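You operate a simulated robot arm through the tools that you are given. There is no shell and no other tool. Be economical: measure what you need, move in short steps, check, and stop when the job is done.

Carry out the task below with a simulated robot arm. There is one attempt and no reset: what you move stays moved.

## Task
Put the black block on the middle of the mill table away on the top of the small parts bench. Then take the blue striped angle block and leave it on the left end of the steel wall bench. Then fetch the 25.4 tube block from the top of the wooden block and set it on the shelf under the steel table. Then take the pink banded lug on the door end of the tube bench and put it away on the top of the parts dryer. Then pull the upper right drawer open. The order counts. Set down upright: pink banded lug.

It is judged by the outcome, as a careful person would: the job done as asked, and still so three seconds after it is handed in. It fails if anything else is knocked over, pushed out of place, dropped, spilled or broken.

## Robot
A 6-joint arm with a two-finger parallel gripper on a trunk, on a base that drives. Base frame: it is fixed to the floor where the robot stands at the start and does not move with it; the origin is under the middle of the robot, x ahead of it, y to its left, z up. Units: m, degrees, N and s.
With the tool pointing down near the work surface it reaches from about 0.1 to 0.64 m from the robot's upright axis, wherever it stands. Its first joint turns from -166.0 to 166.0 degrees. Places, roughly: black block (5x4x2 cm) [0.5, 0.1, 1.1]; blue striped angle block [-3.5, -0.75, 0.5]; left end of the steel wall bench [-1.2, 0.7, 0.9]; pink banded lug (7x4x5 cm) [-4.6, -3.9, 0.9]; shelf under the steel table [-1, 0.2, 0.3]; top of the parts dryer (32x24 cm) [-7.72, -3.62, 1.04]; top of the small parts bench [0.9, -3.6, 0.8]; tube block [-3.75, -2.5, 1]; upper right drawer [-6.7, -5.3, 0.8]. Payload 4.1 kg.
Tool frame: the origin (TCP) lies between the finger pads and is the grasp point; the fingertips stand 0.023 m ahead of it; z points along the fingers, y is the line along which they close. The gripper opens to 0.094 m. The fingers are 0.038 m wide and 0.01 m thick; the gripper's body (0.054 by 0.096 m) begins 0.039 m behind the TCP.
Orientation is told as [roll, pitch, yaw] about the base's x, y, z axes, in that order, counted from this pose: with the fingers straight down and closing along the base's y, the tool's x points along the base's -x, its y along +y and its z along -z.

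## Interface
- The arm moves only by the tool servo_tool. Its argument "motion" is a list of rows, each a list of 7 numbers: the shift along the base's x, y, z in units of 100 mm (1.0 is 100 mm), then the turn, a rotation vector about the base's x, y, z in units of 45 degrees (1.0 is 45 degrees), then the opening, from 0 (shut) to 1 (fully open). In form: [[dx, dy, dz, rx, ry, rz, grip], ...]. A call has 1 to 10 rows; each row is the pose to reach, as a shift and turn from the pose commanded when the call began. A call with a number of a shift or a turn outside -1 to 1 is refused whole. Each row takes 0.2 s and may step no farther than 0.05 m and 8.6 degrees from the row before; otherwise, or with a gripper value out of range, the whole call is refused. A pose out of reach is approached as far as the arm can. The call stops where the force on the tool passes 40 N (or 10 N more than at its start, if that is more) or the arm is blocked; 0.2 s more then pass. Each finger travels about 0.045 m/s and halts on what it meets, pressing with about 40 N; the grip force reading is that of the motor and also rises with nothing between the fingers. The clock runs only during rows and for 0.2 s after the last one: add rows that repeat a pose to give the fingers time. It gives the time, the measured TCP pose, the force on the tool (base axes), the opening and the grip force at its end, in the units of the frame above (readings bear some noise), with the torque about the TCP (base axes, N m) and any sound that the robot's microphone picked up.
- Cameras (640 x 400 px; columns grow to the right, rows downward): "scene" is now at [-0.0785, 0.2199, 1.507]; the picture's right is [0.95, 0.31, 0.00], its down [0.29, -0.88, -0.36] and it looks along [-0.11, 0.34, -0.93] (base axes); focal length 214 px, centre (320, 200). "wrist" rides on the gripper at [0.086, 0.016, -0.075] in the tool frame; the picture's right is [-0.18, 0.98, 0.00], its down [-0.58, -0.11, -0.81] and it looks along [-0.79, -0.15, 0.59] (tool axes); focal length 243 px, centre (320, 200). There is no depth. A picture from a camera that has moved, and an enlarged one, comes with that camera's place and axes in the base frame and with its lens.
- get_image(camera): a new picture of that camera. No time passes.
- move_column(by): slides the trunk up (or, below 0, down) by that many m; the arm and the scene camera ride with it, the base frame stays. It gives what a move gives, with no picture.
- steer(legs): drives the robot by 1 to 6 legs, each [ahead, turn to the left] in m and degrees, along the robot's own axes; the way and the turn of a leg run together, so that a leg with both is an arc; at most 1.5 m and 180 degrees a leg. The arm and the cameras ride along, it lands a little off, and it stops where it bumps. It gives what a move gives.
- head_to(pan, tilt): turns the head with the scene camera to pan (to the left, within 155 degrees either way) and tilt (down, from -29 to 69), counted from straight ahead of the robot. It gives what a move gives.
- zoom(camera, box): a new picture of the part [left, top, right, bottom] of that camera's present view, enlarged. No time passes.
- hand_in(): hands the job in; it is judged then, once.

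Go step by step. Nothing tells you exact positions but the pictures and the camera data: compare them with the known pose of the tool, close in by small moves and look again before you grip or let go. The budget is 165 turns and 112 pictures, counting those below and the enlarged ones. Unless the task says otherwise, let go and move clear before handing in.

The tools are called after "Call:" as name(argument=value, ...) on one line, values as JSON. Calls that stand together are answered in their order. servo_tool: Moves the arm, as the interface text tells. Its arguments: {"type":"object","properties":{"motion":{"type":"array"}},"required":["motion"]} The other tools are called the same way: move_column (by) slides the trunk up or down; steer (legs) drives the base; head_to (pan, tilt) turns the head that bears the scene camera; get_image (camera) takes a picture; zoom (camera, box) takes an enlarged picture of a part of a camera's view; hand_in () hands the job in.

At the start:

```text
time: 0.0
tcp_pos: [-0.2391, 0.1773, 1.2947]
ee_rot: [0.0, -0.1, 0.1]
contact_force: [-0.3, -0.1, 0.3]
ft_torque: [0.01, 0.0, 0.0]
gripper_width: 0.0941
finger_force: 0.1
trunk travel left (down, up): [-0.5, 0.09]
robot x, y, heading: [0.0005, 0.0017, 0.0]
head pan, tilt: [108.3, 68.8]
```

scene: 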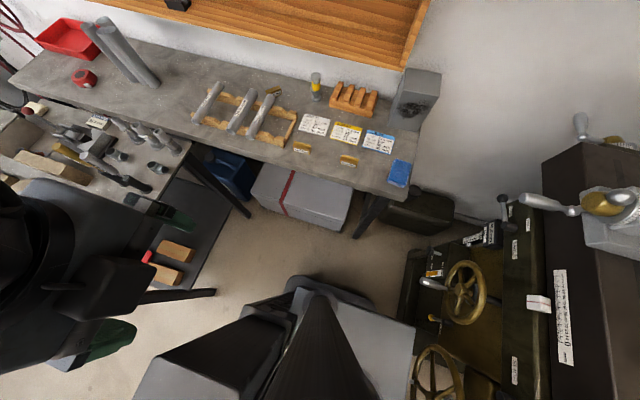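
wrist: 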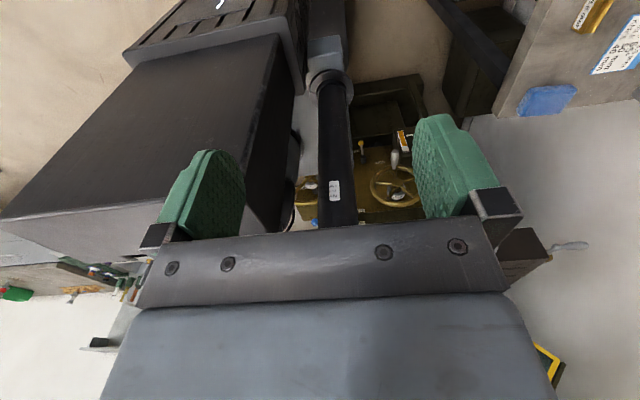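

The head looks left at a wall bench; the mill should be ahead of me. I'll turn the head forward to see the black block.

Call:
head_to(pan=0, tilt=40)

Call:
get_image(camera="scene")

```text
time: 1.9
tcp_pos: [-0.2397, 0.1755, 1.2959]
ee_rot: [0.0, 0.0, -0.1]
contact_force: [-0.5, 1.2, 0.1]
ft_torque: [0.0, -0.03, 0.01]
gripper_width: 0.0938
finger_force: 0.1
trunk travel left (down, up): [-0.5, 0.09]
robot x, y, heading: [0.001, -0.0038, 0.1]
head pan, tilt: [0.0, 40.0]
```

```text
109 pictures are left
camera scene: at [0.0241, 0.1669, 1.5431], right [0.0, -1.0, 0.0], down [-0.64, 0.0, -0.77], along [0.77, 0.0, -0.64], focal length 214 px, centre (320, 200)
```

scene: 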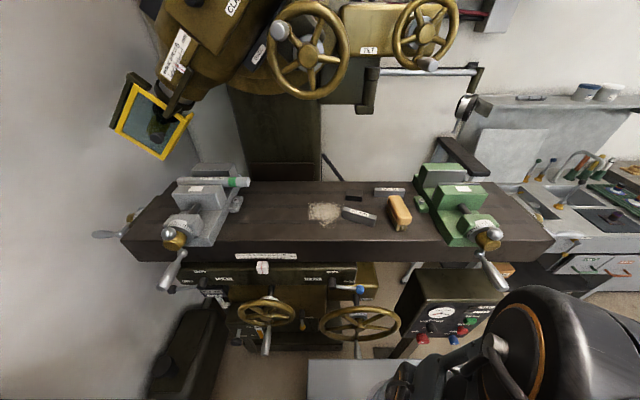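

Call:
zoom(camera="scene", box=[260, 160, 460, 270])

```text
3.20 times, centred on (360, 215) of scene
camera zoom: at [0.0241, 0.1669, 1.5431], right [0.0, -1.0, 0.0], down [-0.64, 0.0, -0.77], along [0.77, 0.0, -0.64], focal length 686 px, centre (192, 152)
```

zoom: 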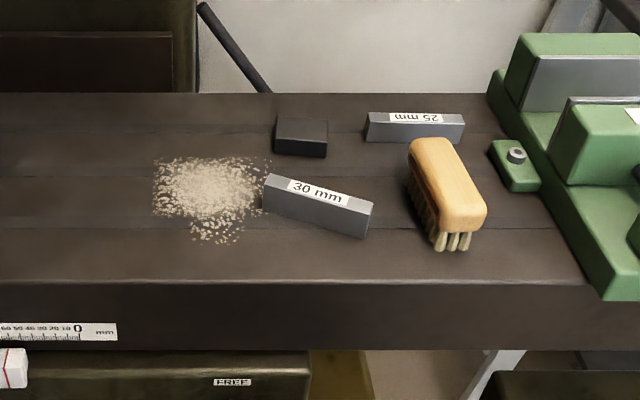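

Call:
head_to(pan=-75, tilt=60)

Call:
get_image(camera="scene")

Call:
head_to(pan=155, tilt=35)

Call:
get_image(camera="scene")

```text
time: 3.3
tcp_pos: [-0.2398, 0.1763, 1.297]
ee_rot: [0.0, 0.0, 0.0]
contact_force: [-0.4, -0.5, 0.6]
ft_torque: [-0.03, 0.02, -0.02]
gripper_width: 0.0939
finger_force: 0.0
trunk travel left (down, up): [-0.5, 0.09]
robot x, y, heading: [0.0005, 0.0009, -0.2]
head pan, tilt: [-75.0, 60.0]
```

```text
107 pictures are left
camera scene: at [-0.0436, 0.1024, 1.5164], right [-0.97, -0.26, 0.0], down [-0.22, 0.84, -0.5], along [0.13, -0.48, -0.87], focal length 214 px, centre (320, 200)
```

scene: 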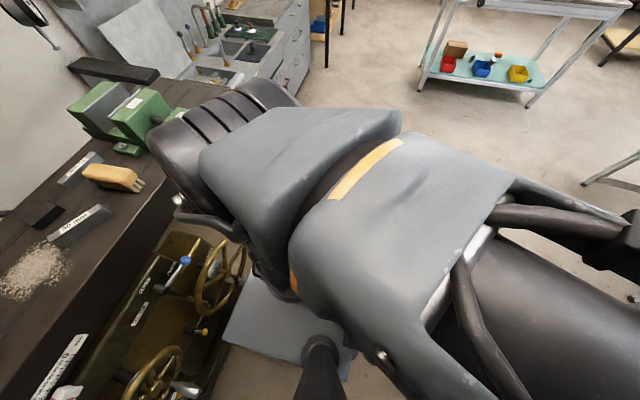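

```text
time: 6.6
tcp_pos: [-0.2394, 0.177, 1.2941]
ee_rot: [0.0, 0.0, 0.1]
contact_force: [-1.2, 0.6, 0.3]
ft_torque: [0.01, -0.02, 0.0]
gripper_width: 0.0941
finger_force: 0.1
trunk travel left (down, up): [-0.5, 0.09]
robot x, y, heading: [0.0024, -0.0006, -0.1]
head pan, tilt: [154.7, 35.0]
```

```text
106 pictures are left
camera scene: at [-0.1405, 0.2045, 1.5507], right [0.43, 0.9, 0.0], down [0.52, -0.25, -0.82], along [-0.74, 0.35, -0.57], focal length 214 px, centre (320, 200)
```

scene: 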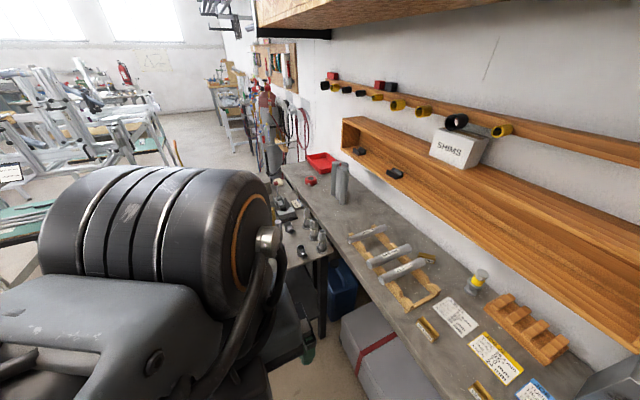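

The arm is folded backwards; the block lies on the mill ahead at about (0.55, 0.06). I'll swing the arm around the left side to the front in steps.

Call:
servo_tool(motion=[[0.25, 0.3, 0, 0, 0, 0, 1], [0.5, 0.6, 0, 0, 0, 0, 1], [0.75, 0.9, 0, 0, 0, 0, 1], [1, 1, 0, 0, 0, 0, 1]])

Call:
head_to(pan=90, tilt=50)

Call:
get_image(camera="scene")

```text
time: 7.4
tcp_pos: [-0.2151, 0.2083, 1.2987]
ee_rot: [0.2, 0.6, 11.9]
contact_force: [-1.1, 0.0, 0.3]
ft_torque: [-0.01, -0.04, 0.01]
gripper_width: 0.0937
finger_force: 0.1
trunk travel left (down, up): [-0.5, 0.09]
robot x, y, heading: [0.0021, -0.0012, -0.2]
head pan, tilt: [154.7, 35.0]
stopped in row 4: the arm was blocked; the commanded pose is now the measured one
```

```text
time: 8.8
tcp_pos: [-0.2143, 0.209, 1.2989]
ee_rot: [0.2, 0.5, 11.8]
contact_force: [0.7, -0.6, 0.5]
ft_torque: [-0.02, -0.03, -0.01]
gripper_width: 0.0941
finger_force: 0.0
trunk travel left (down, up): [-0.5, 0.09]
robot x, y, heading: [-0.0005, -0.0014, 0.1]
head pan, tilt: [90.0, 50.0]
```

```text
105 pictures are left
camera scene: at [-0.061, 0.2438, 1.529], right [1.0, 0.0, 0.0], down [0.0, -0.77, -0.64], along [0.0, 0.64, -0.77], focal length 214 px, centre (320, 200)
```

scene: 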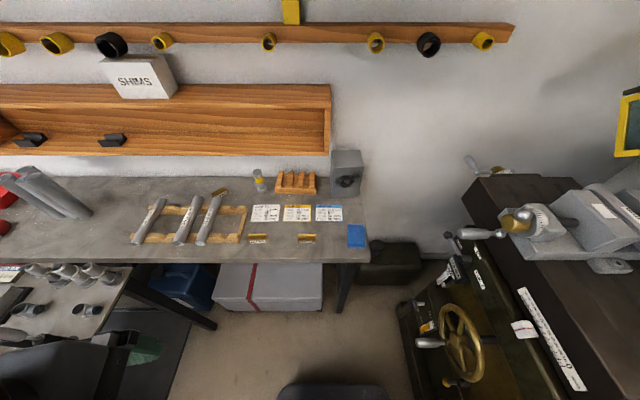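

The sweep over the left side is blocked, likely by the head mast. I'll go back and try the other way around.

Call:
servo_tool(motion=[[-0.25, -0.25, 0, 0, 0, -0.13, 1], [-0.5, -0.5, 0, 0, 0, -0.26, 1], [-0.75, -0.75, 0, 0, 0, -0.26, 1], [-0.9, -1, 0, 0, 0, -0.26, 1]])

Call:
servo_tool(motion=[[0, -0.25, 0, 0, 0, 0, 1], [0, -0.5, 0, 0, 0, 0, 1], [0, -0.75, 0, 0, 0, 0, 1], [0.1, -1, 0, 0, 0, 0, 1]])

```text
time: 9.8
tcp_pos: [-0.3044, 0.1087, 1.2984]
ee_rot: [0.3, 0.5, 0.0]
contact_force: [0.0, 0.0, 0.3]
ft_torque: [0.03, -0.03, -0.01]
gripper_width: 0.0941
finger_force: 0.0
trunk travel left (down, up): [-0.5, 0.09]
robot x, y, heading: [0.0011, 0.0003, 0.0]
head pan, tilt: [90.0, 50.0]
```

```text
time: 10.8
tcp_pos: [-0.2693, 0.0947, 1.3046]
ee_rot: [0.0, 0.7, -0.1]
contact_force: [0.9, 0.0, 0.1]
ft_torque: [0.02, 0.04, -0.02]
gripper_width: 0.0942
finger_force: 0.1
out of reach, approached as far as the arm can: row 1, 2, 3, 4
trunk travel left (down, up): [-0.5, 0.09]
robot x, y, heading: [-0.0001, -0.0006, 0.0]
head pan, tilt: [90.0, 50.0]
```

Call:
head_to(pan=-130, tilt=55)

Call:
get_image(camera="scene")

Call:
head_to(pan=155, tilt=69)

Call:
get_image(camera="scene")

```text
time: 13.9
tcp_pos: [-0.2699, 0.0946, 1.3043]
ee_rot: [-0.1, 0.5, 0.0]
contact_force: [-0.3, 0.0, -0.1]
ft_torque: [-0.04, 0.01, 0.03]
gripper_width: 0.094
finger_force: 0.1
trunk travel left (down, up): [-0.5, 0.09]
robot x, y, heading: [-0.0007, 0.0021, -0.3]
head pan, tilt: [-130.0, 55.0]
```

```text
104 pictures are left
camera scene: at [-0.1073, 0.1115, 1.5224], right [-0.77, 0.64, 0.0], down [0.53, 0.63, -0.57], along [-0.37, -0.44, -0.82], focal length 214 px, centre (320, 200)
```

scene: 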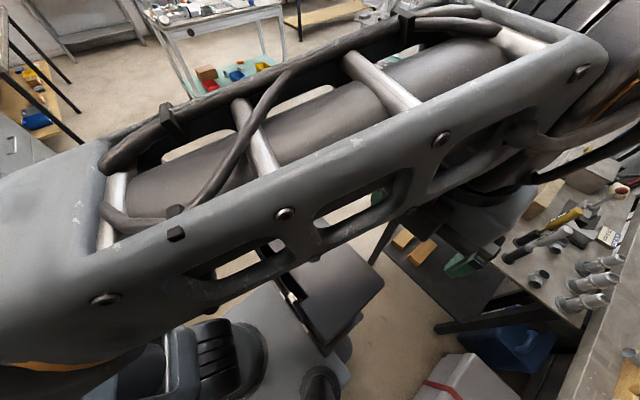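

```text
time: 17.9
tcp_pos: [-0.2706, 0.0938, 1.3037]
ee_rot: [-0.1, 0.5, 0.0]
contact_force: [-0.1, 0.2, 0.3]
ft_torque: [-0.01, 0.01, -0.03]
gripper_width: 0.0941
finger_force: 0.1
trunk travel left (down, up): [-0.5, 0.09]
robot x, y, heading: [0.0018, 0.0014, -0.2]
head pan, tilt: [154.7, 68.8]
```

```text
103 pictures are left
camera scene: at [-0.1115, 0.1907, 1.507], right [0.43, 0.9, 0.0], down [0.84, -0.4, -0.36], along [-0.33, 0.15, -0.93], focal length 214 px, centre (320, 200)
```

scene: 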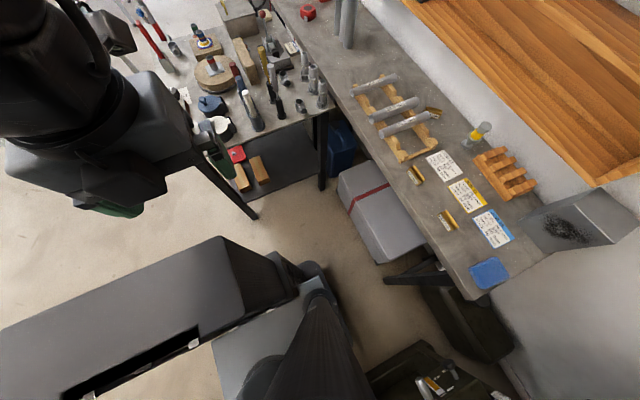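

The head mast stands beside the trunk and the upper arm lies level against it. I'll raise the tool and see whether the upper arm lifts clear of the mast.

Call:
servo_tool(motion=[[0, 0, 0.25, 0, 0, 0, 1], [0, 0, 0.5, 0, 0, 0, 1], [0, 0, 0.75, 0, 0, 0, 1], [0, 0, 1, 0, 0, 0, 1]])

Call:
servo_tool(motion=[[0, 0, 0.25, 0, 0, 0, 1], [0, 0, 0.5, 0, 0, 0, 1], [0, 0, 0.75, 0, 0, 0, 1], [0, 0, 1, 0, 0, 0, 1]])

Call:
get_image(camera="scene")

Call:
head_to(pan=-140, tilt=10)

Call:
get_image(camera="scene")

```text
time: 18.9
tcp_pos: [-0.2779, 0.0942, 1.3663]
ee_rot: [-0.7, -2.3, 0.6]
contact_force: [-0.2, -0.2, 0.4]
ft_torque: [-0.01, 0.0, 0.0]
gripper_width: 0.0939
finger_force: 0.0
out of reach, approached as far as the arm can: row 4
trunk travel left (down, up): [-0.5, 0.09]
robot x, y, heading: [0.0006, -0.0018, 0.1]
head pan, tilt: [154.7, 68.8]
```

```text
time: 19.9
tcp_pos: [-0.2729, 0.0911, 1.3623]
ee_rot: [-0.9, -2.9, 0.9]
contact_force: [0.7, -0.3, 0.0]
ft_torque: [0.01, 0.01, -0.03]
gripper_width: 0.0939
finger_force: 0.1
out of reach, approached as far as the arm can: row 1, 2, 3, 4
trunk travel left (down, up): [-0.5, 0.09]
robot x, y, heading: [-0.0001, 0.0024, 0.3]
head pan, tilt: [154.7, 68.8]
```

```text
102 pictures are left
camera scene: at [-0.1165, 0.1965, 1.5128], right [0.47, 0.88, 0.0], down [0.79, -0.42, -0.45], along [-0.4, 0.21, -0.89], focal length 214 px, centre (320, 200)
```

scene: 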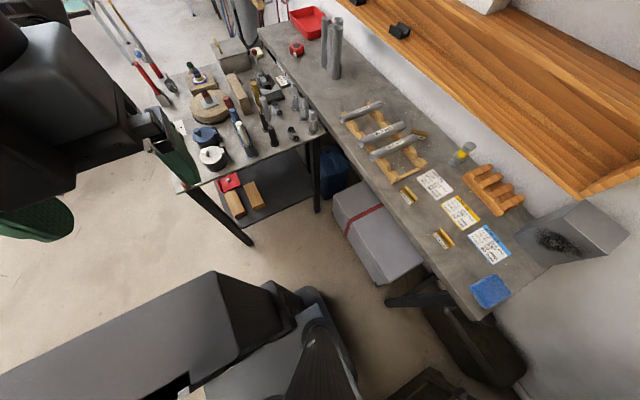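

```text
time: 23.9
tcp_pos: [-0.2629, 0.093, 1.3835]
ee_rot: [0.2, 0.7, 0.0]
contact_force: [0.3, 0.3, -0.1]
ft_torque: [0.02, 0.01, -0.02]
gripper_width: 0.0941
finger_force: 0.0
trunk travel left (down, up): [-0.5, 0.09]
robot x, y, heading: [0.0005, -0.0013, 0.4]
head pan, tilt: [-140.0, 10.0]
```

```text
101 pictures are left
camera scene: at [-0.1322, 0.107, 1.5908], right [-0.64, 0.77, 0.0], down [0.13, 0.11, -0.98], along [-0.75, -0.63, -0.17], focal length 214 px, centre (320, 200)
```

scene: 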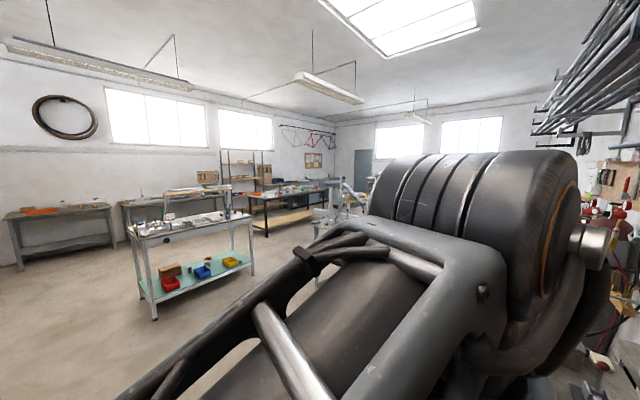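

Call:
servo_tool(motion=[[-0.25, 0.1, 0.25, 0, 0, 0, 1], [-0.5, 0.2, 0.5, 0, 0, 0, 1], [-0.75, 0.3, 0.75, 0, 0, 0, 1], [-1, 0.4, 1, 0, 0, 0, 1]])

Call:
servo_tool(motion=[[0, 0, 0.25, 0, 0, 0, 1], [0, 0, 0.5, 0, 0, 0, 1], [0, 0, 0.75, 0, 0, 0, 1], [0, 0, 1, 0, 0, 0, 1]])

Call:
get_image(camera="scene")

```text
time: 24.9
tcp_pos: [-0.3262, 0.1234, 1.3654]
ee_rot: [0.2, 0.7, 0.0]
contact_force: [-0.3, -0.2, -0.1]
ft_torque: [0.0, -0.08, 0.01]
gripper_width: 0.0939
finger_force: 0.0
out of reach, approached as far as the arm can: row 1, 2, 3, 4
trunk travel left (down, up): [-0.5, 0.09]
robot x, y, heading: [-0.0014, -0.0003, -0.0]
head pan, tilt: [-140.0, 10.0]
```

```text
time: 25.9
tcp_pos: [-0.307, 0.1165, 1.3721]
ee_rot: [0.2, 0.8, 0.0]
contact_force: [1.2, -0.1, 0.2]
ft_torque: [0.01, -0.01, 0.0]
gripper_width: 0.0941
finger_force: 0.0
out of reach, approached as far as the arm can: row 1, 2, 3, 4
trunk travel left (down, up): [-0.5, 0.09]
robot x, y, heading: [-0.0004, -0.0007, -0.1]
head pan, tilt: [-140.0, 10.0]
```

```text
100 pictures are left
camera scene: at [-0.1322, 0.107, 1.5908], right [-0.64, 0.77, 0.0], down [0.13, 0.11, -0.98], along [-0.75, -0.63, -0.17], focal length 214 px, centre (320, 200)
```

scene: 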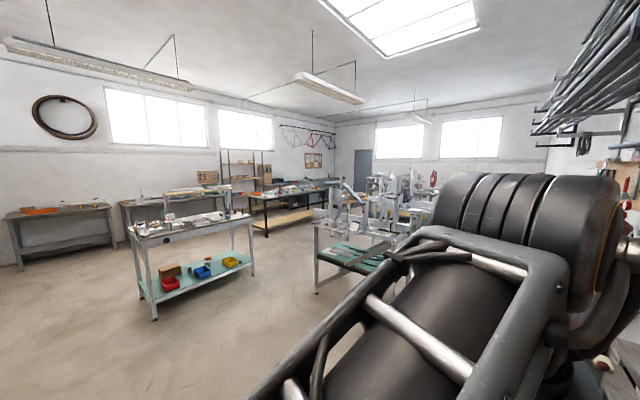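

The limit of the first joint and a ceiling hold me here; the earlier block may have been the camera head, which was turned into the arm's path. I'll turn the head forward and try the swing again.

Call:
head_to(pan=0, tilt=45)

Call:
servo_tool(motion=[[0.2, 0.25, -0.2, 0, 0, 0, 1], [0.4, 0.5, -0.4, 0, 0, 0, 1], [0.6, 0.75, -0.5, 0, 0, 0, 1], [0.8, 1, -0.5, 0, 0, 0, 1]])

Call:
servo_tool(motion=[[0.2, 0.25, 0, 0, 0, 0, 1], [0.4, 0.5, 0, 0, 0, 0, 1], [0.6, 0.75, 0, 0, 0, 0, 1], [0.8, 1, 0, 0, 0, 0, 1]])

```text
time: 28.1
tcp_pos: [-0.3069, 0.1162, 1.3728]
ee_rot: [0.2, 0.7, -0.1]
contact_force: [-0.6, -0.3, 0.4]
ft_torque: [-0.01, 0.0, -0.01]
gripper_width: 0.0941
finger_force: 0.0
trunk travel left (down, up): [-0.5, 0.09]
robot x, y, heading: [0.0012, -0.0033, -0.1]
head pan, tilt: [0.0, 45.0]
```

```text
time: 29.1
tcp_pos: [-0.2267, 0.2156, 1.322]
ee_rot: [0.1, 0.7, 0.1]
contact_force: [0.4, 0.0, -0.5]
ft_torque: [-0.01, -0.03, -0.01]
gripper_width: 0.094
finger_force: 0.1
trunk travel left (down, up): [-0.5, 0.09]
robot x, y, heading: [0.0009, -0.0037, 0.2]
head pan, tilt: [0.0, 45.0]
```

```text
time: 29.8
tcp_pos: [-0.2249, 0.2186, 1.3236]
ee_rot: [0.1, 1.2, 11.0]
contact_force: [-0.4, 0.2, 0.2]
ft_torque: [0.01, 0.01, 0.02]
gripper_width: 0.0942
finger_force: 0.1
trunk travel left (down, up): [-0.5, 0.09]
robot x, y, heading: [-0.0021, -0.0023, 0.1]
head pan, tilt: [0.0, 45.0]
stopped in row 3: the arm was blocked; the commanded pose is now the measured one
```

Call:
head_to(pan=-100, tilt=69)

Call:
get_image(camera="scene")

Call:
get_image(camera="wrist")

```text
time: 31.6
tcp_pos: [-0.2276, 0.2211, 1.321]
ee_rot: [-0.3, 0.5, 11.1]
contact_force: [0.1, 0.1, 0.6]
ft_torque: [0.01, 0.0, 0.02]
gripper_width: 0.0941
finger_force: 0.0
trunk travel left (down, up): [-0.5, 0.09]
robot x, y, heading: [0.0013, 0.0002, -0.0]
head pan, tilt: [-100.0, 68.8]
```

```text
99 pictures are left
camera scene: at [-0.0671, 0.107, 1.5104], right [-0.99, 0.1, 0.0], down [0.09, 0.9, -0.42], along [-0.04, -0.41, -0.91], focal length 214 px, centre (320, 200)
```

scene: 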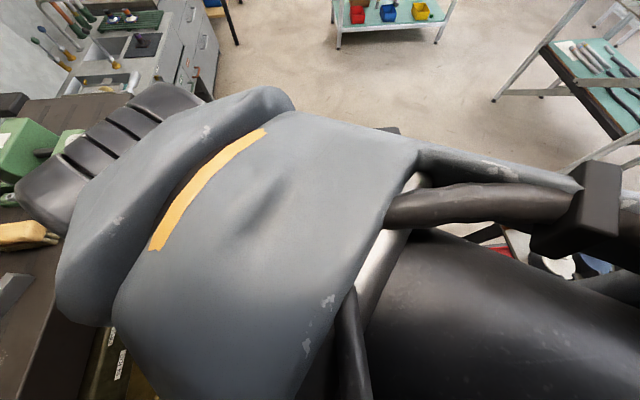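

```text
98 pictures are left
camera wrist: at [-0.3149, 0.2209, 1.3961], right [-0.01, 1.0, -0.01], down [0.6, 0.01, 0.8], along [0.8, 0.0, -0.6], focal length 243 px, centre (320, 200)
```

wrist: 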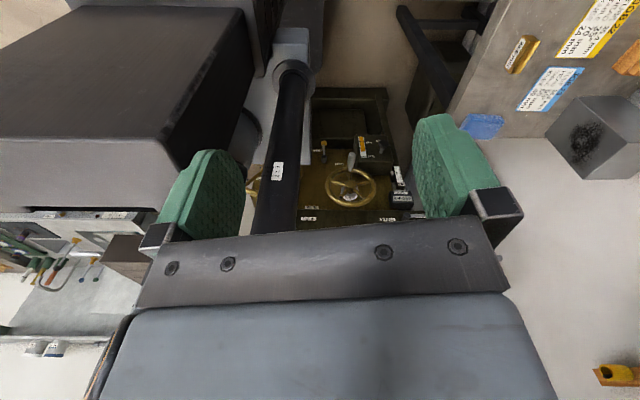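

The mast blocks the level upper arm. I'll tilt the tool outward to horizontal so the arm can stand upright, then try to pass.

Call:
servo_tool(motion=[[-0.2, -0.15, 0, 0.12, 0.12, 0, 1], [-0.4, -0.3, 0, 0.24, 0.24, 0, 1], [-0.6, -0.4, 0, 0.36, 0.36, 0, 1], [-0.7, -0.4, 0.1, 0.48, 0.48, 0, 1], [-0.8, -0.3, 0.2, 0.6, 0.6, 0, 1], [-0.9, -0.3, 0.3, 0.72, 0.72, 0, 1], [-1, -0.3, 0.4, 0.84, 0.84, 0, 1], [-1, -0.3, 0.6, 0.96, 0.96, 0, 1]])

Call:
servo_tool(motion=[[0, 0, 0.25, 0.12, 0.12, 0, 1], [0, 0, 0.5, 0.24, 0.24, 0, 1], [0, 0, 0.75, 0.36, 0.36, 0, 1], [0, 0, 1, 0.4, 0.4, 0, 1]])

Call:
head_to(pan=-160, tilt=10)

Call:
get_image(camera="scene")

```text
time: 33.4
tcp_pos: [-0.3239, 0.1908, 1.3841]
ee_rot: [57.0, 30.1, 27.9]
contact_force: [0.1, -0.6, -0.4]
ft_torque: [0.01, 0.02, 0.01]
gripper_width: 0.0941
finger_force: 0.0
trunk travel left (down, up): [-0.5, 0.09]
robot x, y, heading: [-0.0017, 0.0011, 0.4]
head pan, tilt: [-100.0, 68.8]
```

```text
time: 34.4
tcp_pos: [-0.3181, 0.1955, 1.5145]
ee_rot: [85.7, 33.5, 43.9]
contact_force: [-0.1, -0.2, -0.9]
ft_torque: [0.0, -0.01, -0.04]
gripper_width: 0.0939
finger_force: 0.0
out of reach, approached as far as the arm can: row 2, 3, 4
trunk travel left (down, up): [-0.5, 0.09]
robot x, y, heading: [-0.0009, -0.0008, 0.2]
head pan, tilt: [-100.0, 68.8]
```

```text
time: 35.7
tcp_pos: [-0.3204, 0.1942, 1.5135]
ee_rot: [85.5, 33.7, 43.8]
contact_force: [0.1, -0.1, -0.8]
ft_torque: [-0.02, 0.02, -0.02]
gripper_width: 0.0942
finger_force: 0.1
trunk travel left (down, up): [-0.5, 0.09]
robot x, y, heading: [0.0025, -0.0017, -0.1]
head pan, tilt: [-154.7, 10.0]
```

```text
97 pictures are left
camera scene: at [-0.145, 0.127, 1.5907], right [-0.43, 0.9, 0.0], down [0.16, 0.07, -0.98], along [-0.89, -0.42, -0.17], focal length 214 px, centre (320, 200)
```

scene: 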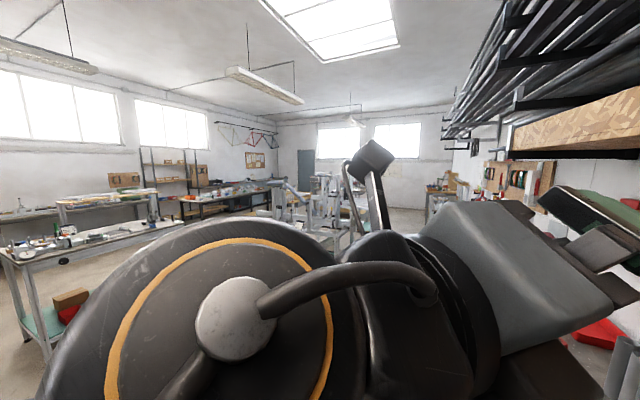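

Call:
servo_tool(motion=[[-0.1, 0, 0.25, 0.09, 0.12, 0, 1], [-0.2, 0, 0.5, 0.18, 0.24, 0, 1], [-0.3, 0, 0.75, 0.27, 0.36, 0, 1], [-0.3, 0, 1, 0.36, 0.48, 0, 1], [-0.3, 0, 1, 0.45, 0.6, 0, 1], [-0.3, 0, 1, 0.54, 0.72, 0, 1]])

Call:
servo_tool(motion=[[0, 0, 0.25, 0.09, 0.12, 0, 1], [0, 0, 0.5, 0.18, 0.24, 0, 1], [0, 0, 0.75, 0.27, 0.36, 0, 1], [0, 0, 1, 0.36, 0.48, 0, 1]])

Call:
get_image(camera="scene")

```text
time: 37.3
tcp_pos: [-0.316, 0.1886, 1.7673]
ee_rot: [144.2, 30.6, 76.2]
contact_force: [0.1, 0.8, -0.8]
ft_torque: [0.03, 0.02, -0.01]
gripper_width: 0.0939
finger_force: 0.1
out of reach, approached as far as the arm can: row 1, 2, 3, 4, 5, 6
trunk travel left (down, up): [-0.5, 0.09]
robot x, y, heading: [-0.0023, 0.0009, 0.1]
head pan, tilt: [-154.7, 10.0]
stopped in row 6: the arm was blocked; the commanded pose is now the measured one
```

```text
time: 38.3
tcp_pos: [-0.28, 0.145, 1.8094]
ee_rot: [156.1, 19.3, 98.9]
contact_force: [-0.5, 0.0, 0.9]
ft_torque: [-0.01, 0.04, -0.04]
gripper_width: 0.0939
finger_force: 0.1
out of reach, approached as far as the arm can: row 1, 2, 3, 4
trunk travel left (down, up): [-0.5, 0.09]
robot x, y, heading: [0.0013, 0.0028, 0.2]
head pan, tilt: [-154.7, 10.0]
stopped in row 4: the arm was blocked; the commanded pose is now the measured one
```

```text
96 pictures are left
camera scene: at [-0.1455, 0.1263, 1.5923], right [-0.44, 0.9, 0.0], down [0.14, 0.07, -0.99], along [-0.89, -0.43, -0.16], focal length 214 px, centre (320, 200)
```

scene: 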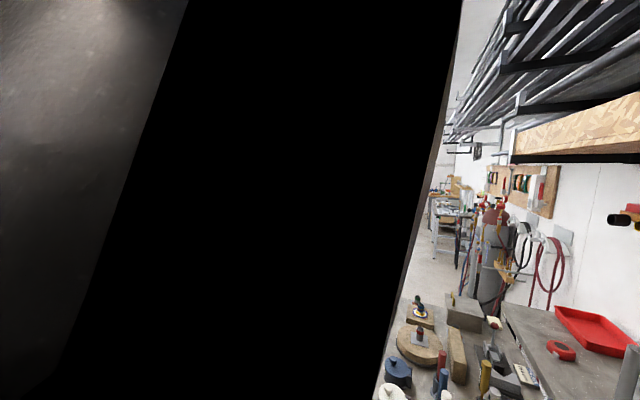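

Call:
head_to(pan=40, tilt=30)

Call:
servo_tool(motion=[[0.1, 0, 0.25, 0.09, 0.12, 0, 1], [0.2, 0, 0.5, 0.18, 0.2, 0, 1], [0.3, 0, 0.75, 0.27, 0.2, 0, 1], [0.4, 0, 1, 0.36, 0.2, 0, 1]])

Call:
get_image(camera="wrist")

```text
time: 41.2
tcp_pos: [-0.2781, 0.1414, 1.8131]
ee_rot: [156.4, 19.3, 99.5]
contact_force: [0.0, 0.1, 0.4]
ft_torque: [0.0, -0.03, 0.02]
gripper_width: 0.0938
finger_force: 0.1
trunk travel left (down, up): [-0.5, 0.09]
robot x, y, heading: [0.0012, -0.002, -0.1]
head pan, tilt: [40.0, 30.0]
```

```text
time: 42.2
tcp_pos: [-0.272, 0.1036, 1.8201]
ee_rot: [160.2, 6.0, 111.6]
contact_force: [0.8, -0.2, 0.5]
ft_torque: [0.01, 0.0, -0.01]
gripper_width: 0.094
finger_force: 0.1
out of reach, approached as far as the arm can: row 1, 2, 3, 4
trunk travel left (down, up): [-0.5, 0.09]
robot x, y, heading: [-0.0002, 0.0015, -0.1]
head pan, tilt: [40.0, 30.0]
stopped in row 4: the arm was blocked; the commanded pose is now the measured one
```

```text
95 pictures are left
camera wrist: at [-0.1997, 0.032, 1.7651], right [0.78, 0.54, 0.31], down [-0.02, 0.52, -0.85], along [-0.63, 0.66, 0.42], focal length 243 px, centre (320, 200)
```

wrist: 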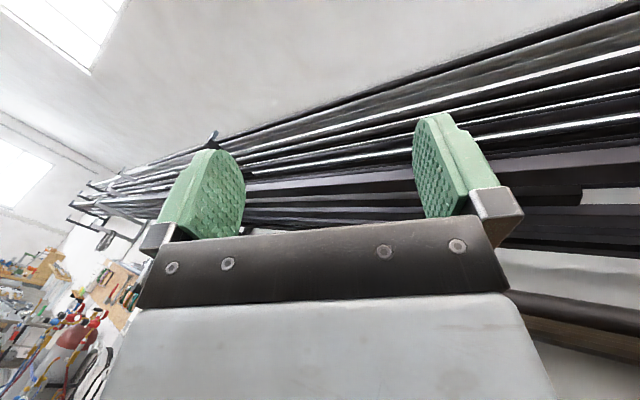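

Call:
head_to(pan=-60, tilt=60)

Call:
get_image(camera="scene")

Call:
head_to(pan=-120, tilt=40)

Call:
get_image(camera="scene")

```text
time: 43.9
tcp_pos: [-0.2709, 0.103, 1.8211]
ee_rot: [160.2, 6.0, 111.8]
contact_force: [-0.4, 0.4, 0.8]
ft_torque: [-0.01, -0.01, -0.02]
gripper_width: 0.094
finger_force: 0.0
trunk travel left (down, up): [-0.5, 0.09]
robot x, y, heading: [0.0017, -0.0004, -0.2]
head pan, tilt: [-60.0, 60.0]
```

```text
94 pictures are left
camera scene: at [-0.1236, 0.098, 1.576], right [-0.74, 0.68, 0.0], down [0.22, 0.24, -0.94], along [-0.64, -0.7, -0.33], focal length 214 px, centre (320, 200)
```

scene: 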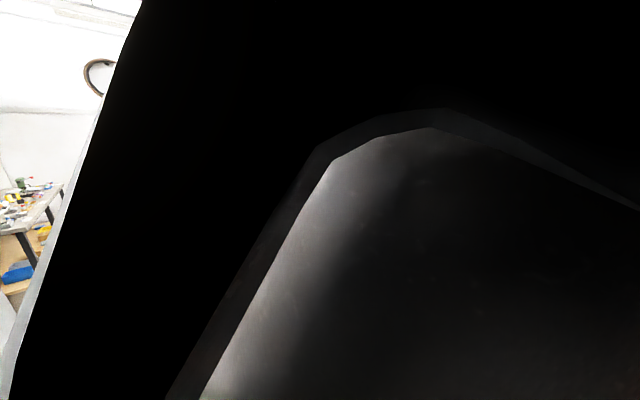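

```text
time: 45.2
tcp_pos: [-0.2713, 0.1035, 1.8199]
ee_rot: [160.2, 6.1, 111.9]
contact_force: [0.8, -0.6, 1.1]
ft_torque: [0.0, 0.02, -0.03]
gripper_width: 0.0942
finger_force: 0.0
trunk travel left (down, up): [-0.5, 0.09]
robot x, y, heading: [0.0033, 0.0029, 0.0]
head pan, tilt: [-120.0, 40.0]
```

```text
93 pictures are left
camera scene: at [-0.1234, 0.098, 1.5751], right [-0.74, 0.67, 0.0], down [0.23, 0.25, -0.94], along [-0.63, -0.7, -0.34], focal length 214 px, centre (320, 200)
```

scene: 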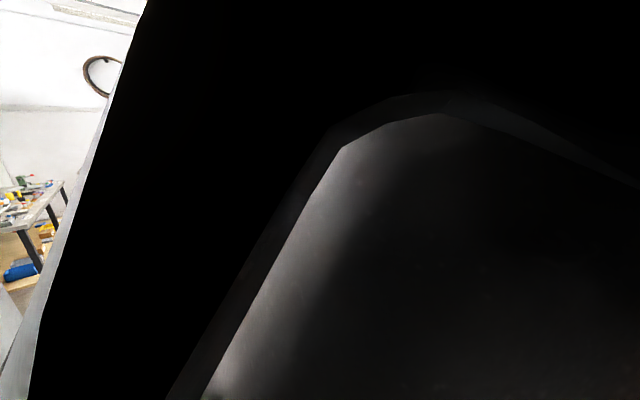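

The head is wedged against the upright arm (its real view differs from the command). I'll back the arm off, turn the head away to the left, then raise again.

Call:
servo_tool(motion=[[0, 0.1, -0.1, -0.09, -0.12, 0, 1], [-0.1, 0.2, -0.3, -0.18, -0.24, 0, 1], [-0.2, 0.3, -0.5, -0.27, -0.36, 0, 1], [-0.3, 0.4, -0.7, -0.36, -0.48, 0, 1], [-0.4, 0.5, -0.9, -0.45, -0.6, 0, 1], [-0.5, 0.6, -1, -0.54, -0.72, 0, 1]])

Call:
servo_tool(motion=[[0, 0.1, -0.25, -0.09, -0.12, 0, 1], [0, 0.2, -0.5, -0.18, -0.24, 0, 1], [0, 0.3, -0.75, -0.27, -0.36, 0, 1], [0, 0.4, -1, -0.36, -0.48, 0, 1], [0, 0.4, -1, -0.45, -0.6, 0, 1]])

Call:
head_to(pan=90, tilt=69)

Call:
get_image(camera="scene")

```text
time: 46.8
tcp_pos: [-0.3531, 0.141, 1.689]
ee_rot: [133.7, 39.5, 102.3]
contact_force: [0.7, 0.8, -0.4]
ft_torque: [0.01, 0.02, 0.09]
gripper_width: 0.0941
finger_force: 0.0
out of reach, approached as far as the arm can: row 5, 6
trunk travel left (down, up): [-0.5, 0.09]
robot x, y, heading: [0.001, 0.0017, -0.2]
head pan, tilt: [-120.0, 40.0]
stopped in row 6: the arm was blocked; the commanded pose is now the measured one
```

```text
time: 48.2
tcp_pos: [-0.3737, 0.1387, 1.5804]
ee_rot: [87.5, 58.2, 71.8]
contact_force: [-0.7, 0.0, -0.5]
ft_torque: [-0.01, 0.01, -0.02]
gripper_width: 0.0942
finger_force: 0.1
trunk travel left (down, up): [-0.5, 0.09]
robot x, y, heading: [-0.0014, 0.0023, 0.0]
head pan, tilt: [-120.0, 40.0]
stopped in row 5: the arm was blocked; the commanded pose is now the measured one
```

```text
time: 51.3
tcp_pos: [-0.3719, 0.1433, 1.5822]
ee_rot: [87.7, 58.4, 71.5]
contact_force: [-0.7, 0.7, -0.6]
ft_torque: [0.0, 0.0, -0.02]
gripper_width: 0.0939
finger_force: 0.1
trunk travel left (down, up): [-0.5, 0.09]
robot x, y, heading: [0.0015, 0.0024, 0.2]
head pan, tilt: [90.0, 68.8]
```

```text
92 pictures are left
camera scene: at [-0.0623, 0.1128, 1.5056], right [-1.0, 0.03, 0.0], down [0.03, 0.94, -0.34], along [-0.01, -0.34, -0.94], focal length 214 px, centre (320, 200)
```

scene: 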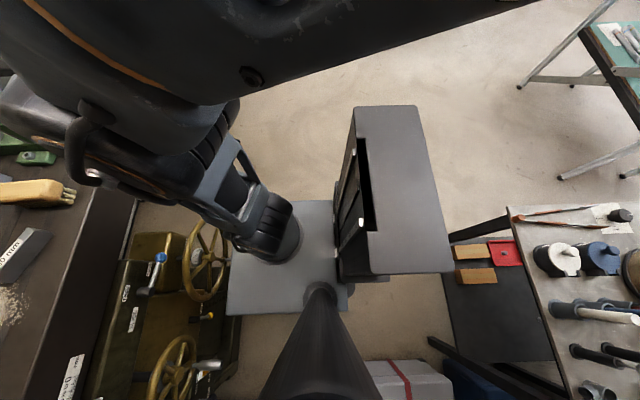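

I now see the layout: the arm is thrown backwards over its shoulder, above the trunk, and should be flipped over the top to the front. First I lower it a little so the head can turn away to the left.

Call:
servo_tool(motion=[[-0.2, 0.06, -0.3, -0.025, -0.085, 0, 1], [-0.4, 0.12, -0.6, -0.05, -0.17, 0, 1], [-0.6, 0.18, -0.9, -0.075, -0.255, 0, 1]])

Call:
servo_tool(motion=[[-0.15, 0.04, -0.3, -0.025, -0.085, 0, 1], [-0.25, 0.08, -0.6, -0.05, -0.17, 0, 1], [-0.35, 0.1, -0.9, -0.075, -0.255, 0, 1]])

Call:
head_to(pan=90, tilt=30)

Call:
get_image(camera="scene")

```text
time: 52.1
tcp_pos: [-0.4341, 0.1627, 1.4892]
ee_rot: [65.2, 55.9, 52.6]
contact_force: [0.2, 0.9, -0.6]
ft_torque: [0.02, -0.02, -0.02]
gripper_width: 0.0939
finger_force: 0.1
trunk travel left (down, up): [-0.5, 0.09]
robot x, y, heading: [-0.0002, 0.0022, 0.0]
head pan, tilt: [90.0, 68.8]
```

```text
time: 52.9
tcp_pos: [-0.467, 0.1741, 1.4006]
ee_rot: [48.0, 50.3, 38.7]
contact_force: [-0.5, 0.7, 0.3]
ft_torque: [-0.01, 0.01, -0.01]
gripper_width: 0.0938
finger_force: 0.0
trunk travel left (down, up): [-0.5, 0.09]
robot x, y, heading: [-0.0021, 0.0003, 0.0]
head pan, tilt: [90.0, 68.8]
```

```text
time: 53.9
tcp_pos: [-0.4669, 0.1729, 1.4014]
ee_rot: [48.1, 50.4, 38.8]
contact_force: [-0.5, 0.1, -0.3]
ft_torque: [-0.01, 0.02, 0.01]
gripper_width: 0.0941
finger_force: 0.1
trunk travel left (down, up): [-0.5, 0.09]
robot x, y, heading: [-0.0015, 0.0024, -0.0]
head pan, tilt: [90.0, 30.0]
```

```text
91 pictures are left
camera scene: at [-0.0607, 0.2573, 1.5584], right [1.0, 0.0, 0.0], down [0.0, -0.5, -0.87], along [0.0, 0.87, -0.5], focal length 214 px, centre (320, 200)
```

scene: 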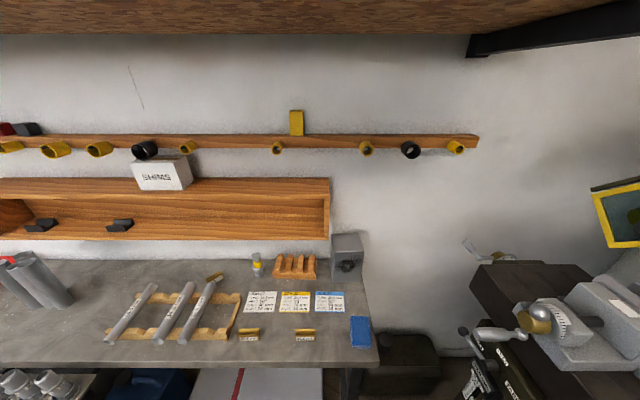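

Head is free and turned left. Now I lift the arm over the top by rotating it about the shoulder in steps.

Call:
servo_tool(motion=[[0.1, -0.03, 0.34, 0.025, 0.085, 0, 1], [0.21, -0.06, 0.68, 0.05, 0.17, 0, 1], [0.35, -0.1, 1, 0.075, 0.255, 0, 1]])

Call:
servo_tool(motion=[[0.16, -0.05, 0.32, 0.025, 0.085, 0, 1], [0.32, -0.1, 0.63, 0.05, 0.17, 0, 1], [0.5, -0.15, 0.93, 0.075, 0.255, 0, 1]])

Call:
servo_tool(motion=[[0.22, -0.06, 0.28, 0.025, 0.085, 0, 1], [0.45, -0.13, 0.55, 0.05, 0.17, 0, 1], [0.7, -0.2, 0.8, 0.075, 0.255, 0, 1]])

```text
time: 54.7
tcp_pos: [-0.4337, 0.162, 1.5038]
ee_rot: [65.9, 56.0, 53.1]
contact_force: [-1.0, 0.4, 0.4]
ft_torque: [-0.02, -0.01, 0.01]
gripper_width: 0.0939
finger_force: 0.1
trunk travel left (down, up): [-0.5, 0.09]
robot x, y, heading: [0.0011, 0.0023, 0.1]
head pan, tilt: [90.0, 30.0]
```

```text
time: 55.5
tcp_pos: [-0.3827, 0.1472, 1.5951]
ee_rot: [87.5, 58.4, 71.3]
contact_force: [-0.8, -0.8, -0.1]
ft_torque: [-0.02, 0.04, -0.01]
gripper_width: 0.0939
finger_force: 0.0
trunk travel left (down, up): [-0.5, 0.09]
robot x, y, heading: [0.0004, -0.0008, -0.0]
head pan, tilt: [90.0, 30.0]
```

```text
time: 56.3
tcp_pos: [-0.3116, 0.1259, 1.6747]
ee_rot: [109.7, 56.7, 90.1]
contact_force: [0.1, 0.1, 0.4]
ft_torque: [-0.03, -0.01, 0.01]
gripper_width: 0.0941
finger_force: 0.0
trunk travel left (down, up): [-0.5, 0.09]
robot x, y, heading: [0.0016, 0.0016, 0.2]
head pan, tilt: [90.0, 30.0]
```

Call:
servo_tool(motion=[[0.34, -0.1, 0.27, 0.031, 0.107, 0, 1], [0.7, -0.2, 0.51, 0.062, 0.214, 0, 1], [1, -0.29, 0.68, 0.087, 0.299, 0, 1]])

Call:
servo_tool(motion=[[0.39, -0.11, 0.18, 0.031, 0.107, 0, 1], [0.8, -0.23, 0.32, 0.062, 0.214, 0, 1], [1, -0.29, 0.37, 0.075, 0.257, 0, 1]])

Call:
servo_tool(motion=[[0.42, -0.12, 0.09, 0.031, 0.107, 0, 1], [0.85, -0.25, 0.14, 0.062, 0.214, 0, 1], [1, -0.3, 0.15, 0.073, 0.25, 0, 1]])

```text
time: 57.1
tcp_pos: [-0.2131, 0.0965, 1.744]
ee_rot: [131.5, 50.7, 107.8]
contact_force: [-0.3, 0.8, -1.1]
ft_torque: [0.01, 0.02, -0.01]
gripper_width: 0.0941
finger_force: 0.0
trunk travel left (down, up): [-0.5, 0.09]
robot x, y, heading: [-0.004, 0.0002, 0.0]
head pan, tilt: [90.0, 30.0]
```

```text
time: 57.9
tcp_pos: [-0.1117, 0.0704, 1.7791]
ee_rot: [145.1, 43.1, 117.7]
contact_force: [0.2, 0.0, 0.2]
ft_torque: [0.02, 0.01, 0.0]
gripper_width: 0.0941
finger_force: 0.0
trunk travel left (down, up): [-0.5, 0.09]
robot x, y, heading: [0.0024, 0.0004, -0.1]
head pan, tilt: [90.0, 30.0]
```

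```text
time: 58.9
tcp_pos: [-0.0216, -0.0214, 1.7937]
ee_rot: [155.5, 35.0, 168.1]
contact_force: [-0.1, 0.8, 1.4]
ft_torque: [0.01, -0.02, -0.04]
gripper_width: 0.0941
finger_force: 0.0
out of reach, approached as far as the arm can: row 2
trunk travel left (down, up): [-0.5, 0.09]
robot x, y, heading: [0.0023, 0.003, -0.3]
head pan, tilt: [90.0, 30.0]
stopped in row 3: the arm was blocked; the commanded pose is now the measured one
```

Call:
servo_tool(motion=[[0.35, 0.17, 0, -0.04, 0.08, 0, 1], [0.6, 0.3, -0.03, -0.08, 0.16, 0, 1], [0.9, 0.45, -0.08, -0.12, 0.24, 0, 1]])

Call:
get_image(camera="wrist")

```text
time: 59.7
tcp_pos: [0.0339, 0.0471, 1.789]
ee_rot: [163.9, 25.4, 172.3]
contact_force: [-1.0, 0.8, 0.0]
ft_torque: [0.02, 0.0, 0.02]
gripper_width: 0.0942
finger_force: 0.1
out of reach, approached as far as the arm can: row 1, 2, 3
trunk travel left (down, up): [-0.5, 0.09]
robot x, y, heading: [-0.0017, -0.0019, -0.3]
head pan, tilt: [90.0, 30.0]
```

```text
90 pictures are left
camera wrist: at [0.1456, 0.0689, 1.7651], right [-0.15, 0.97, 0.17], down [-0.16, 0.14, -0.98], along [-0.97, -0.18, 0.14], focal length 243 px, centre (320, 200)
```

wrist: 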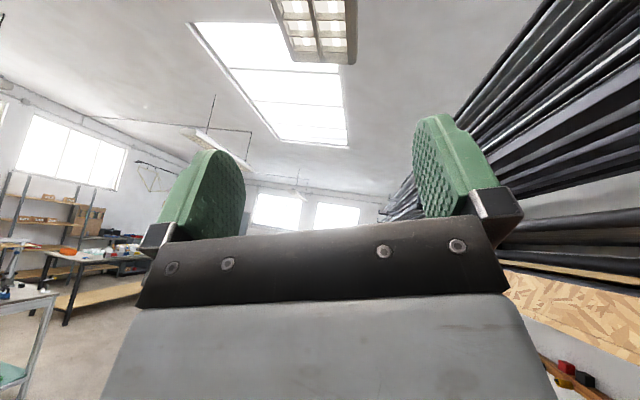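

Call:
servo_tool(motion=[[0.3, 0.05, -0.02, -0.05, 0.1, 0, 1], [0.6, 0.1, -0.08, -0.1, 0.2, 0, 1], [0.9, 0.15, -0.17, -0.15, 0.3, 0, 1]])

Call:
servo_tool(motion=[[0.3, 0, -0.1, -0.05, 0.1, 0, 1], [0.6, 0, -0.25, -0.1, 0.2, 0, 1], [0.9, 0, -0.4, -0.15, 0.3, 0, 1]])

Call:
servo_tool(motion=[[0.3, 0, -0.2, -0.05, 0.1, 0, 1], [0.6, 0, -0.4, -0.1, 0.2, 0, 1], [0.9, 0, -0.6, -0.15, 0.3, 0, 1]])

```text
time: 60.5
tcp_pos: [0.0376, 0.093, 1.7903]
ee_rot: [171.8, 14.9, 174.6]
contact_force: [0.4, -0.4, -0.4]
ft_torque: [-0.01, -0.01, 0.02]
gripper_width: 0.094
finger_force: 0.0
out of reach, approached as far as the arm can: row 1, 2, 3
trunk travel left (down, up): [-0.5, 0.09]
robot x, y, heading: [0.0029, 0.001, 0.3]
head pan, tilt: [90.0, 30.0]
```

```text
time: 61.3
tcp_pos: [0.0973, 0.0882, 1.7994]
ee_rot: [-170.3, 5.8, 176.7]
contact_force: [-0.1, -0.4, 0.5]
ft_torque: [-0.05, 0.0, 0.0]
gripper_width: 0.0942
finger_force: 0.1
out of reach, approached as far as the arm can: row 1, 2, 3
trunk travel left (down, up): [-0.5, 0.09]
robot x, y, heading: [0.0003, -0.0026, -0.0]
head pan, tilt: [90.0, 30.0]
```

```text
time: 62.1
tcp_pos: [0.1901, 0.0884, 1.739]
ee_rot: [-162.7, -7.5, 176.3]
contact_force: [-0.6, -0.2, -0.3]
ft_torque: [0.0, -0.04, -0.04]
gripper_width: 0.0939
finger_force: 0.1
trunk travel left (down, up): [-0.5, 0.09]
robot x, y, heading: [-0.0011, 0.0012, -0.1]
head pan, tilt: [90.0, 30.0]
```

The arm is now over to the front with the tool pointing up. Let me check clearance ahead.

Call:
head_to(pan=0, tilt=10)

Call:
get_image(camera="scene")

```text
time: 63.8
tcp_pos: [0.1898, 0.0886, 1.7388]
ee_rot: [-162.7, -7.4, 176.4]
contact_force: [-0.5, -0.4, 0.1]
ft_torque: [-0.02, 0.0, -0.01]
gripper_width: 0.0941
finger_force: 0.0
trunk travel left (down, up): [-0.5, 0.09]
robot x, y, heading: [-0.0023, 0.0026, 0.1]
head pan, tilt: [0.0, 10.0]
```

```text
89 pictures are left
camera scene: at [0.0323, 0.1668, 1.5908], right [0.0, -1.0, 0.0], down [-0.17, 0.0, -0.98], along [0.98, 0.0, -0.17], focal length 214 px, centre (320, 200)
```

scene: 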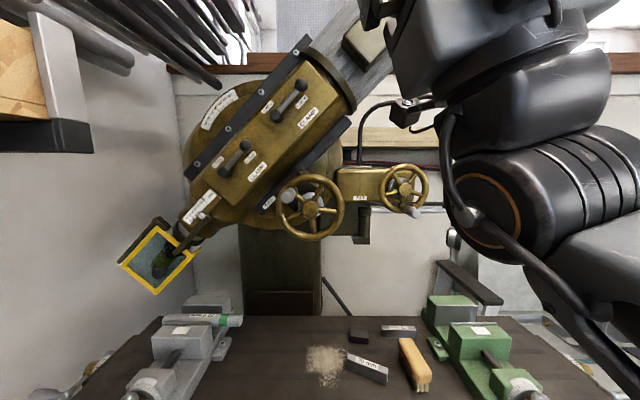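

Call:
servo_tool(motion=[[0.2, 0, -0.1, 0.004, 0.188, -0.028, 1], [0.4, 0, -0.2, 0.008, 0.376, -0.056, 1], [0.6, 0, -0.3, 0.012, 0.564, -0.085, 1], [0.8, 0, -0.45, 0.016, 0.752, -0.113, 1], [1, 0, -0.6, 0.021, 0.94, -0.141, 1]])

Call:
servo_tool(motion=[[0.2, 0, -0.2, 0.004, 0.188, -0.028, 1], [0.4, 0, -0.4, 0.008, 0.376, -0.056, 1], [0.55, 0, -0.6, 0.012, 0.564, -0.085, 1], [0.7, 0, -0.8, 0.016, 0.752, -0.113, 1], [0.8, 0, -1, 0.021, 0.94, -0.141, 1]])

Call:
servo_tool(motion=[[0.1, 0, -0.2, 0.004, 0.188, -0.028, 1], [0.15, 0, -0.4, 0.008, 0.376, -0.056, 1], [0.2, 0, -0.6, 0.012, 0.564, -0.085, 1], [0.25, 0, -0.8, 0.016, 0.752, -0.113, 1], [0.3, 0, -1, 0.021, 0.94, -0.141, 1]])

```text
time: 65.0
tcp_pos: [0.2891, 0.0772, 1.6848]
ee_rot: [-151.2, -48.4, 162.0]
contact_force: [1.0, 0.1, -0.1]
ft_torque: [-0.03, 0.03, -0.03]
gripper_width: 0.0941
finger_force: 0.1
out of reach, approached as far as the arm can: row 2, 3, 4, 5
trunk travel left (down, up): [-0.5, 0.09]
robot x, y, heading: [0.0023, -0.0022, 0.1]
head pan, tilt: [0.0, 10.0]
```

```text
time: 66.2
tcp_pos: [0.3587, 0.0689, 1.6086]
ee_rot: [-72.4, -69.9, 81.0]
contact_force: [0.5, 0.1, -0.2]
ft_torque: [-0.01, -0.01, 0.04]
gripper_width: 0.0941
finger_force: 0.1
out of reach, approached as far as the arm can: row 1, 2, 3, 4, 5
trunk travel left (down, up): [-0.5, 0.09]
robot x, y, heading: [-0.0004, 0.001, -0.1]
head pan, tilt: [0.0, 10.0]
```

```text
time: 67.4
tcp_pos: [0.3991, 0.0934, 1.5457]
ee_rot: [-14.9, -41.1, 23.3]
contact_force: [-2.4, -1.7, 1.3]
ft_torque: [0.06, -0.04, 0.04]
gripper_width: 0.0939
finger_force: 0.1
out of reach, approached as far as the arm can: row 1, 2, 3, 4, 5
trunk travel left (down, up): [-0.5, 0.09]
robot x, y, heading: [-0.0018, -0.0028, -0.1]
head pan, tilt: [0.0, 10.0]
```

Call:
servo_tool(motion=[[0, 0, -0.2, 0.05, 0.188, -0.028, 1], [0, 0, -0.4, 0.1, 0.376, -0.056, 1], [0, 0, -0.6, 0.1, 0.564, -0.1, 1], [0, 0, -0.8, 0.1, 0.752, -0.15, 1], [0, 0, -1, 0.1, 0.92, -0.2, 1]])

Call:
head_to(pan=-10, tilt=30)

Call:
get_image(camera="scene")

Call:
get_image(camera="wrist")

```text
refused: row 1 steps farther than a row can; nothing moved
```

```text
time: 68.2
tcp_pos: [0.4039, 0.0965, 1.5437]
ee_rot: [-14.9, -40.7, 23.5]
contact_force: [0.1, -0.4, -0.4]
ft_torque: [0.0, -0.01, -0.02]
gripper_width: 0.0941
finger_force: 0.0
trunk travel left (down, up): [-0.5, 0.09]
robot x, y, heading: [0.0014, 0.0022, 0.0]
head pan, tilt: [-10.0, 30.0]
```

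```text
88 pictures are left
camera scene: at [0.0285, 0.1512, 1.5585], right [-0.17, -0.98, 0.0], down [-0.49, 0.09, -0.87], along [0.85, -0.15, -0.5], focal length 214 px, centre (320, 200)
```

scene: 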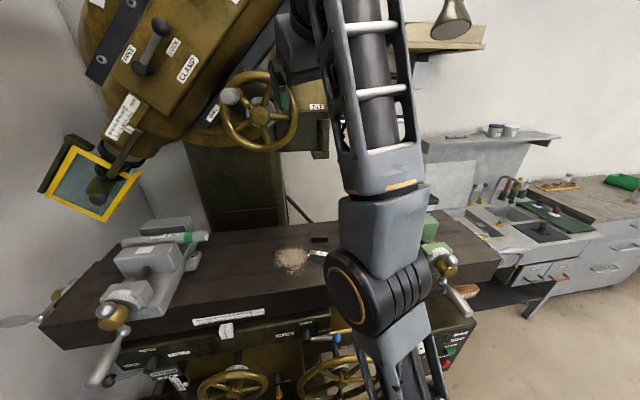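

```text
87 pictures are left
camera wrist: at [0.2898, 0.0849, 1.539], right [-0.1, 0.99, -0.07], down [-0.12, 0.06, 0.99], along [0.99, 0.11, 0.11], focal length 243 px, centre (320, 200)
```

wrist: 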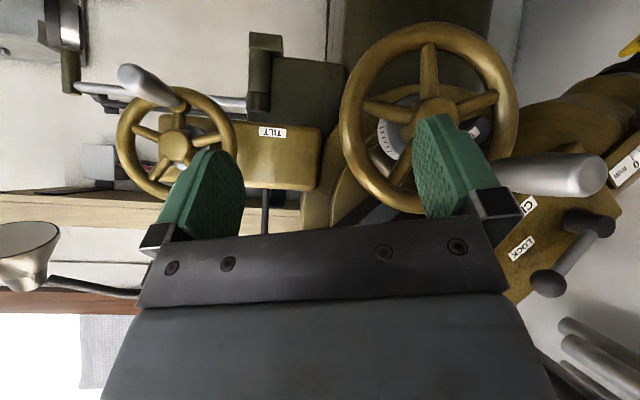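

Call:
servo_tool(motion=[[-0.15, 0, -0.1, 0.021, 0.158, -0.063, 1], [-0.3, 0, -0.2, 0.043, 0.316, -0.127, 1], [-0.4, 0, -0.4, 0.064, 0.474, -0.19, 1], [-0.5, 0, -0.6, 0.085, 0.632, -0.253, 1], [-0.5, 0, -0.8, 0.107, 0.79, -0.317, 1], [-0.5, 0, -1, 0.128, 0.948, -0.38, 1]])

Call:
get_image(camera="wrist")

```text
time: 69.6
tcp_pos: [0.3776, -0.0214, 1.428]
ee_rot: [-14.8, -7.0, 4.7]
contact_force: [1.2, 1.2, -0.2]
ft_torque: [0.02, 0.01, -0.02]
gripper_width: 0.0942
finger_force: 0.1
out of reach, approached as far as the arm can: row 1, 2, 3, 4, 5, 6
trunk travel left (down, up): [-0.5, 0.09]
robot x, y, heading: [0.001, 0.0022, 0.2]
head pan, tilt: [-10.0, 30.0]
```

```text
86 pictures are left
camera wrist: at [0.2794, 0.0054, 1.4847], right [0.13, 0.97, -0.22], down [0.47, 0.14, 0.87], along [0.87, -0.22, -0.43], focal length 243 px, centre (320, 200)
```

wrist: 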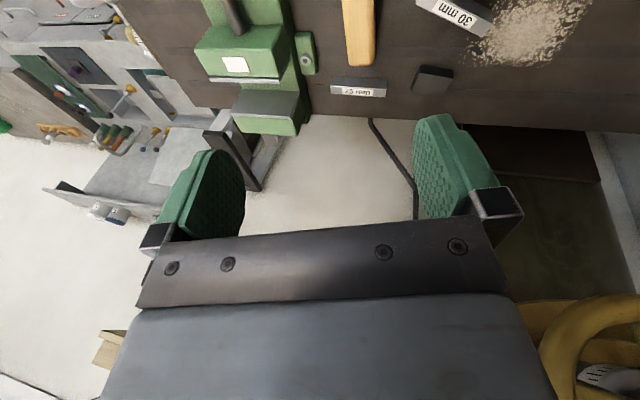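

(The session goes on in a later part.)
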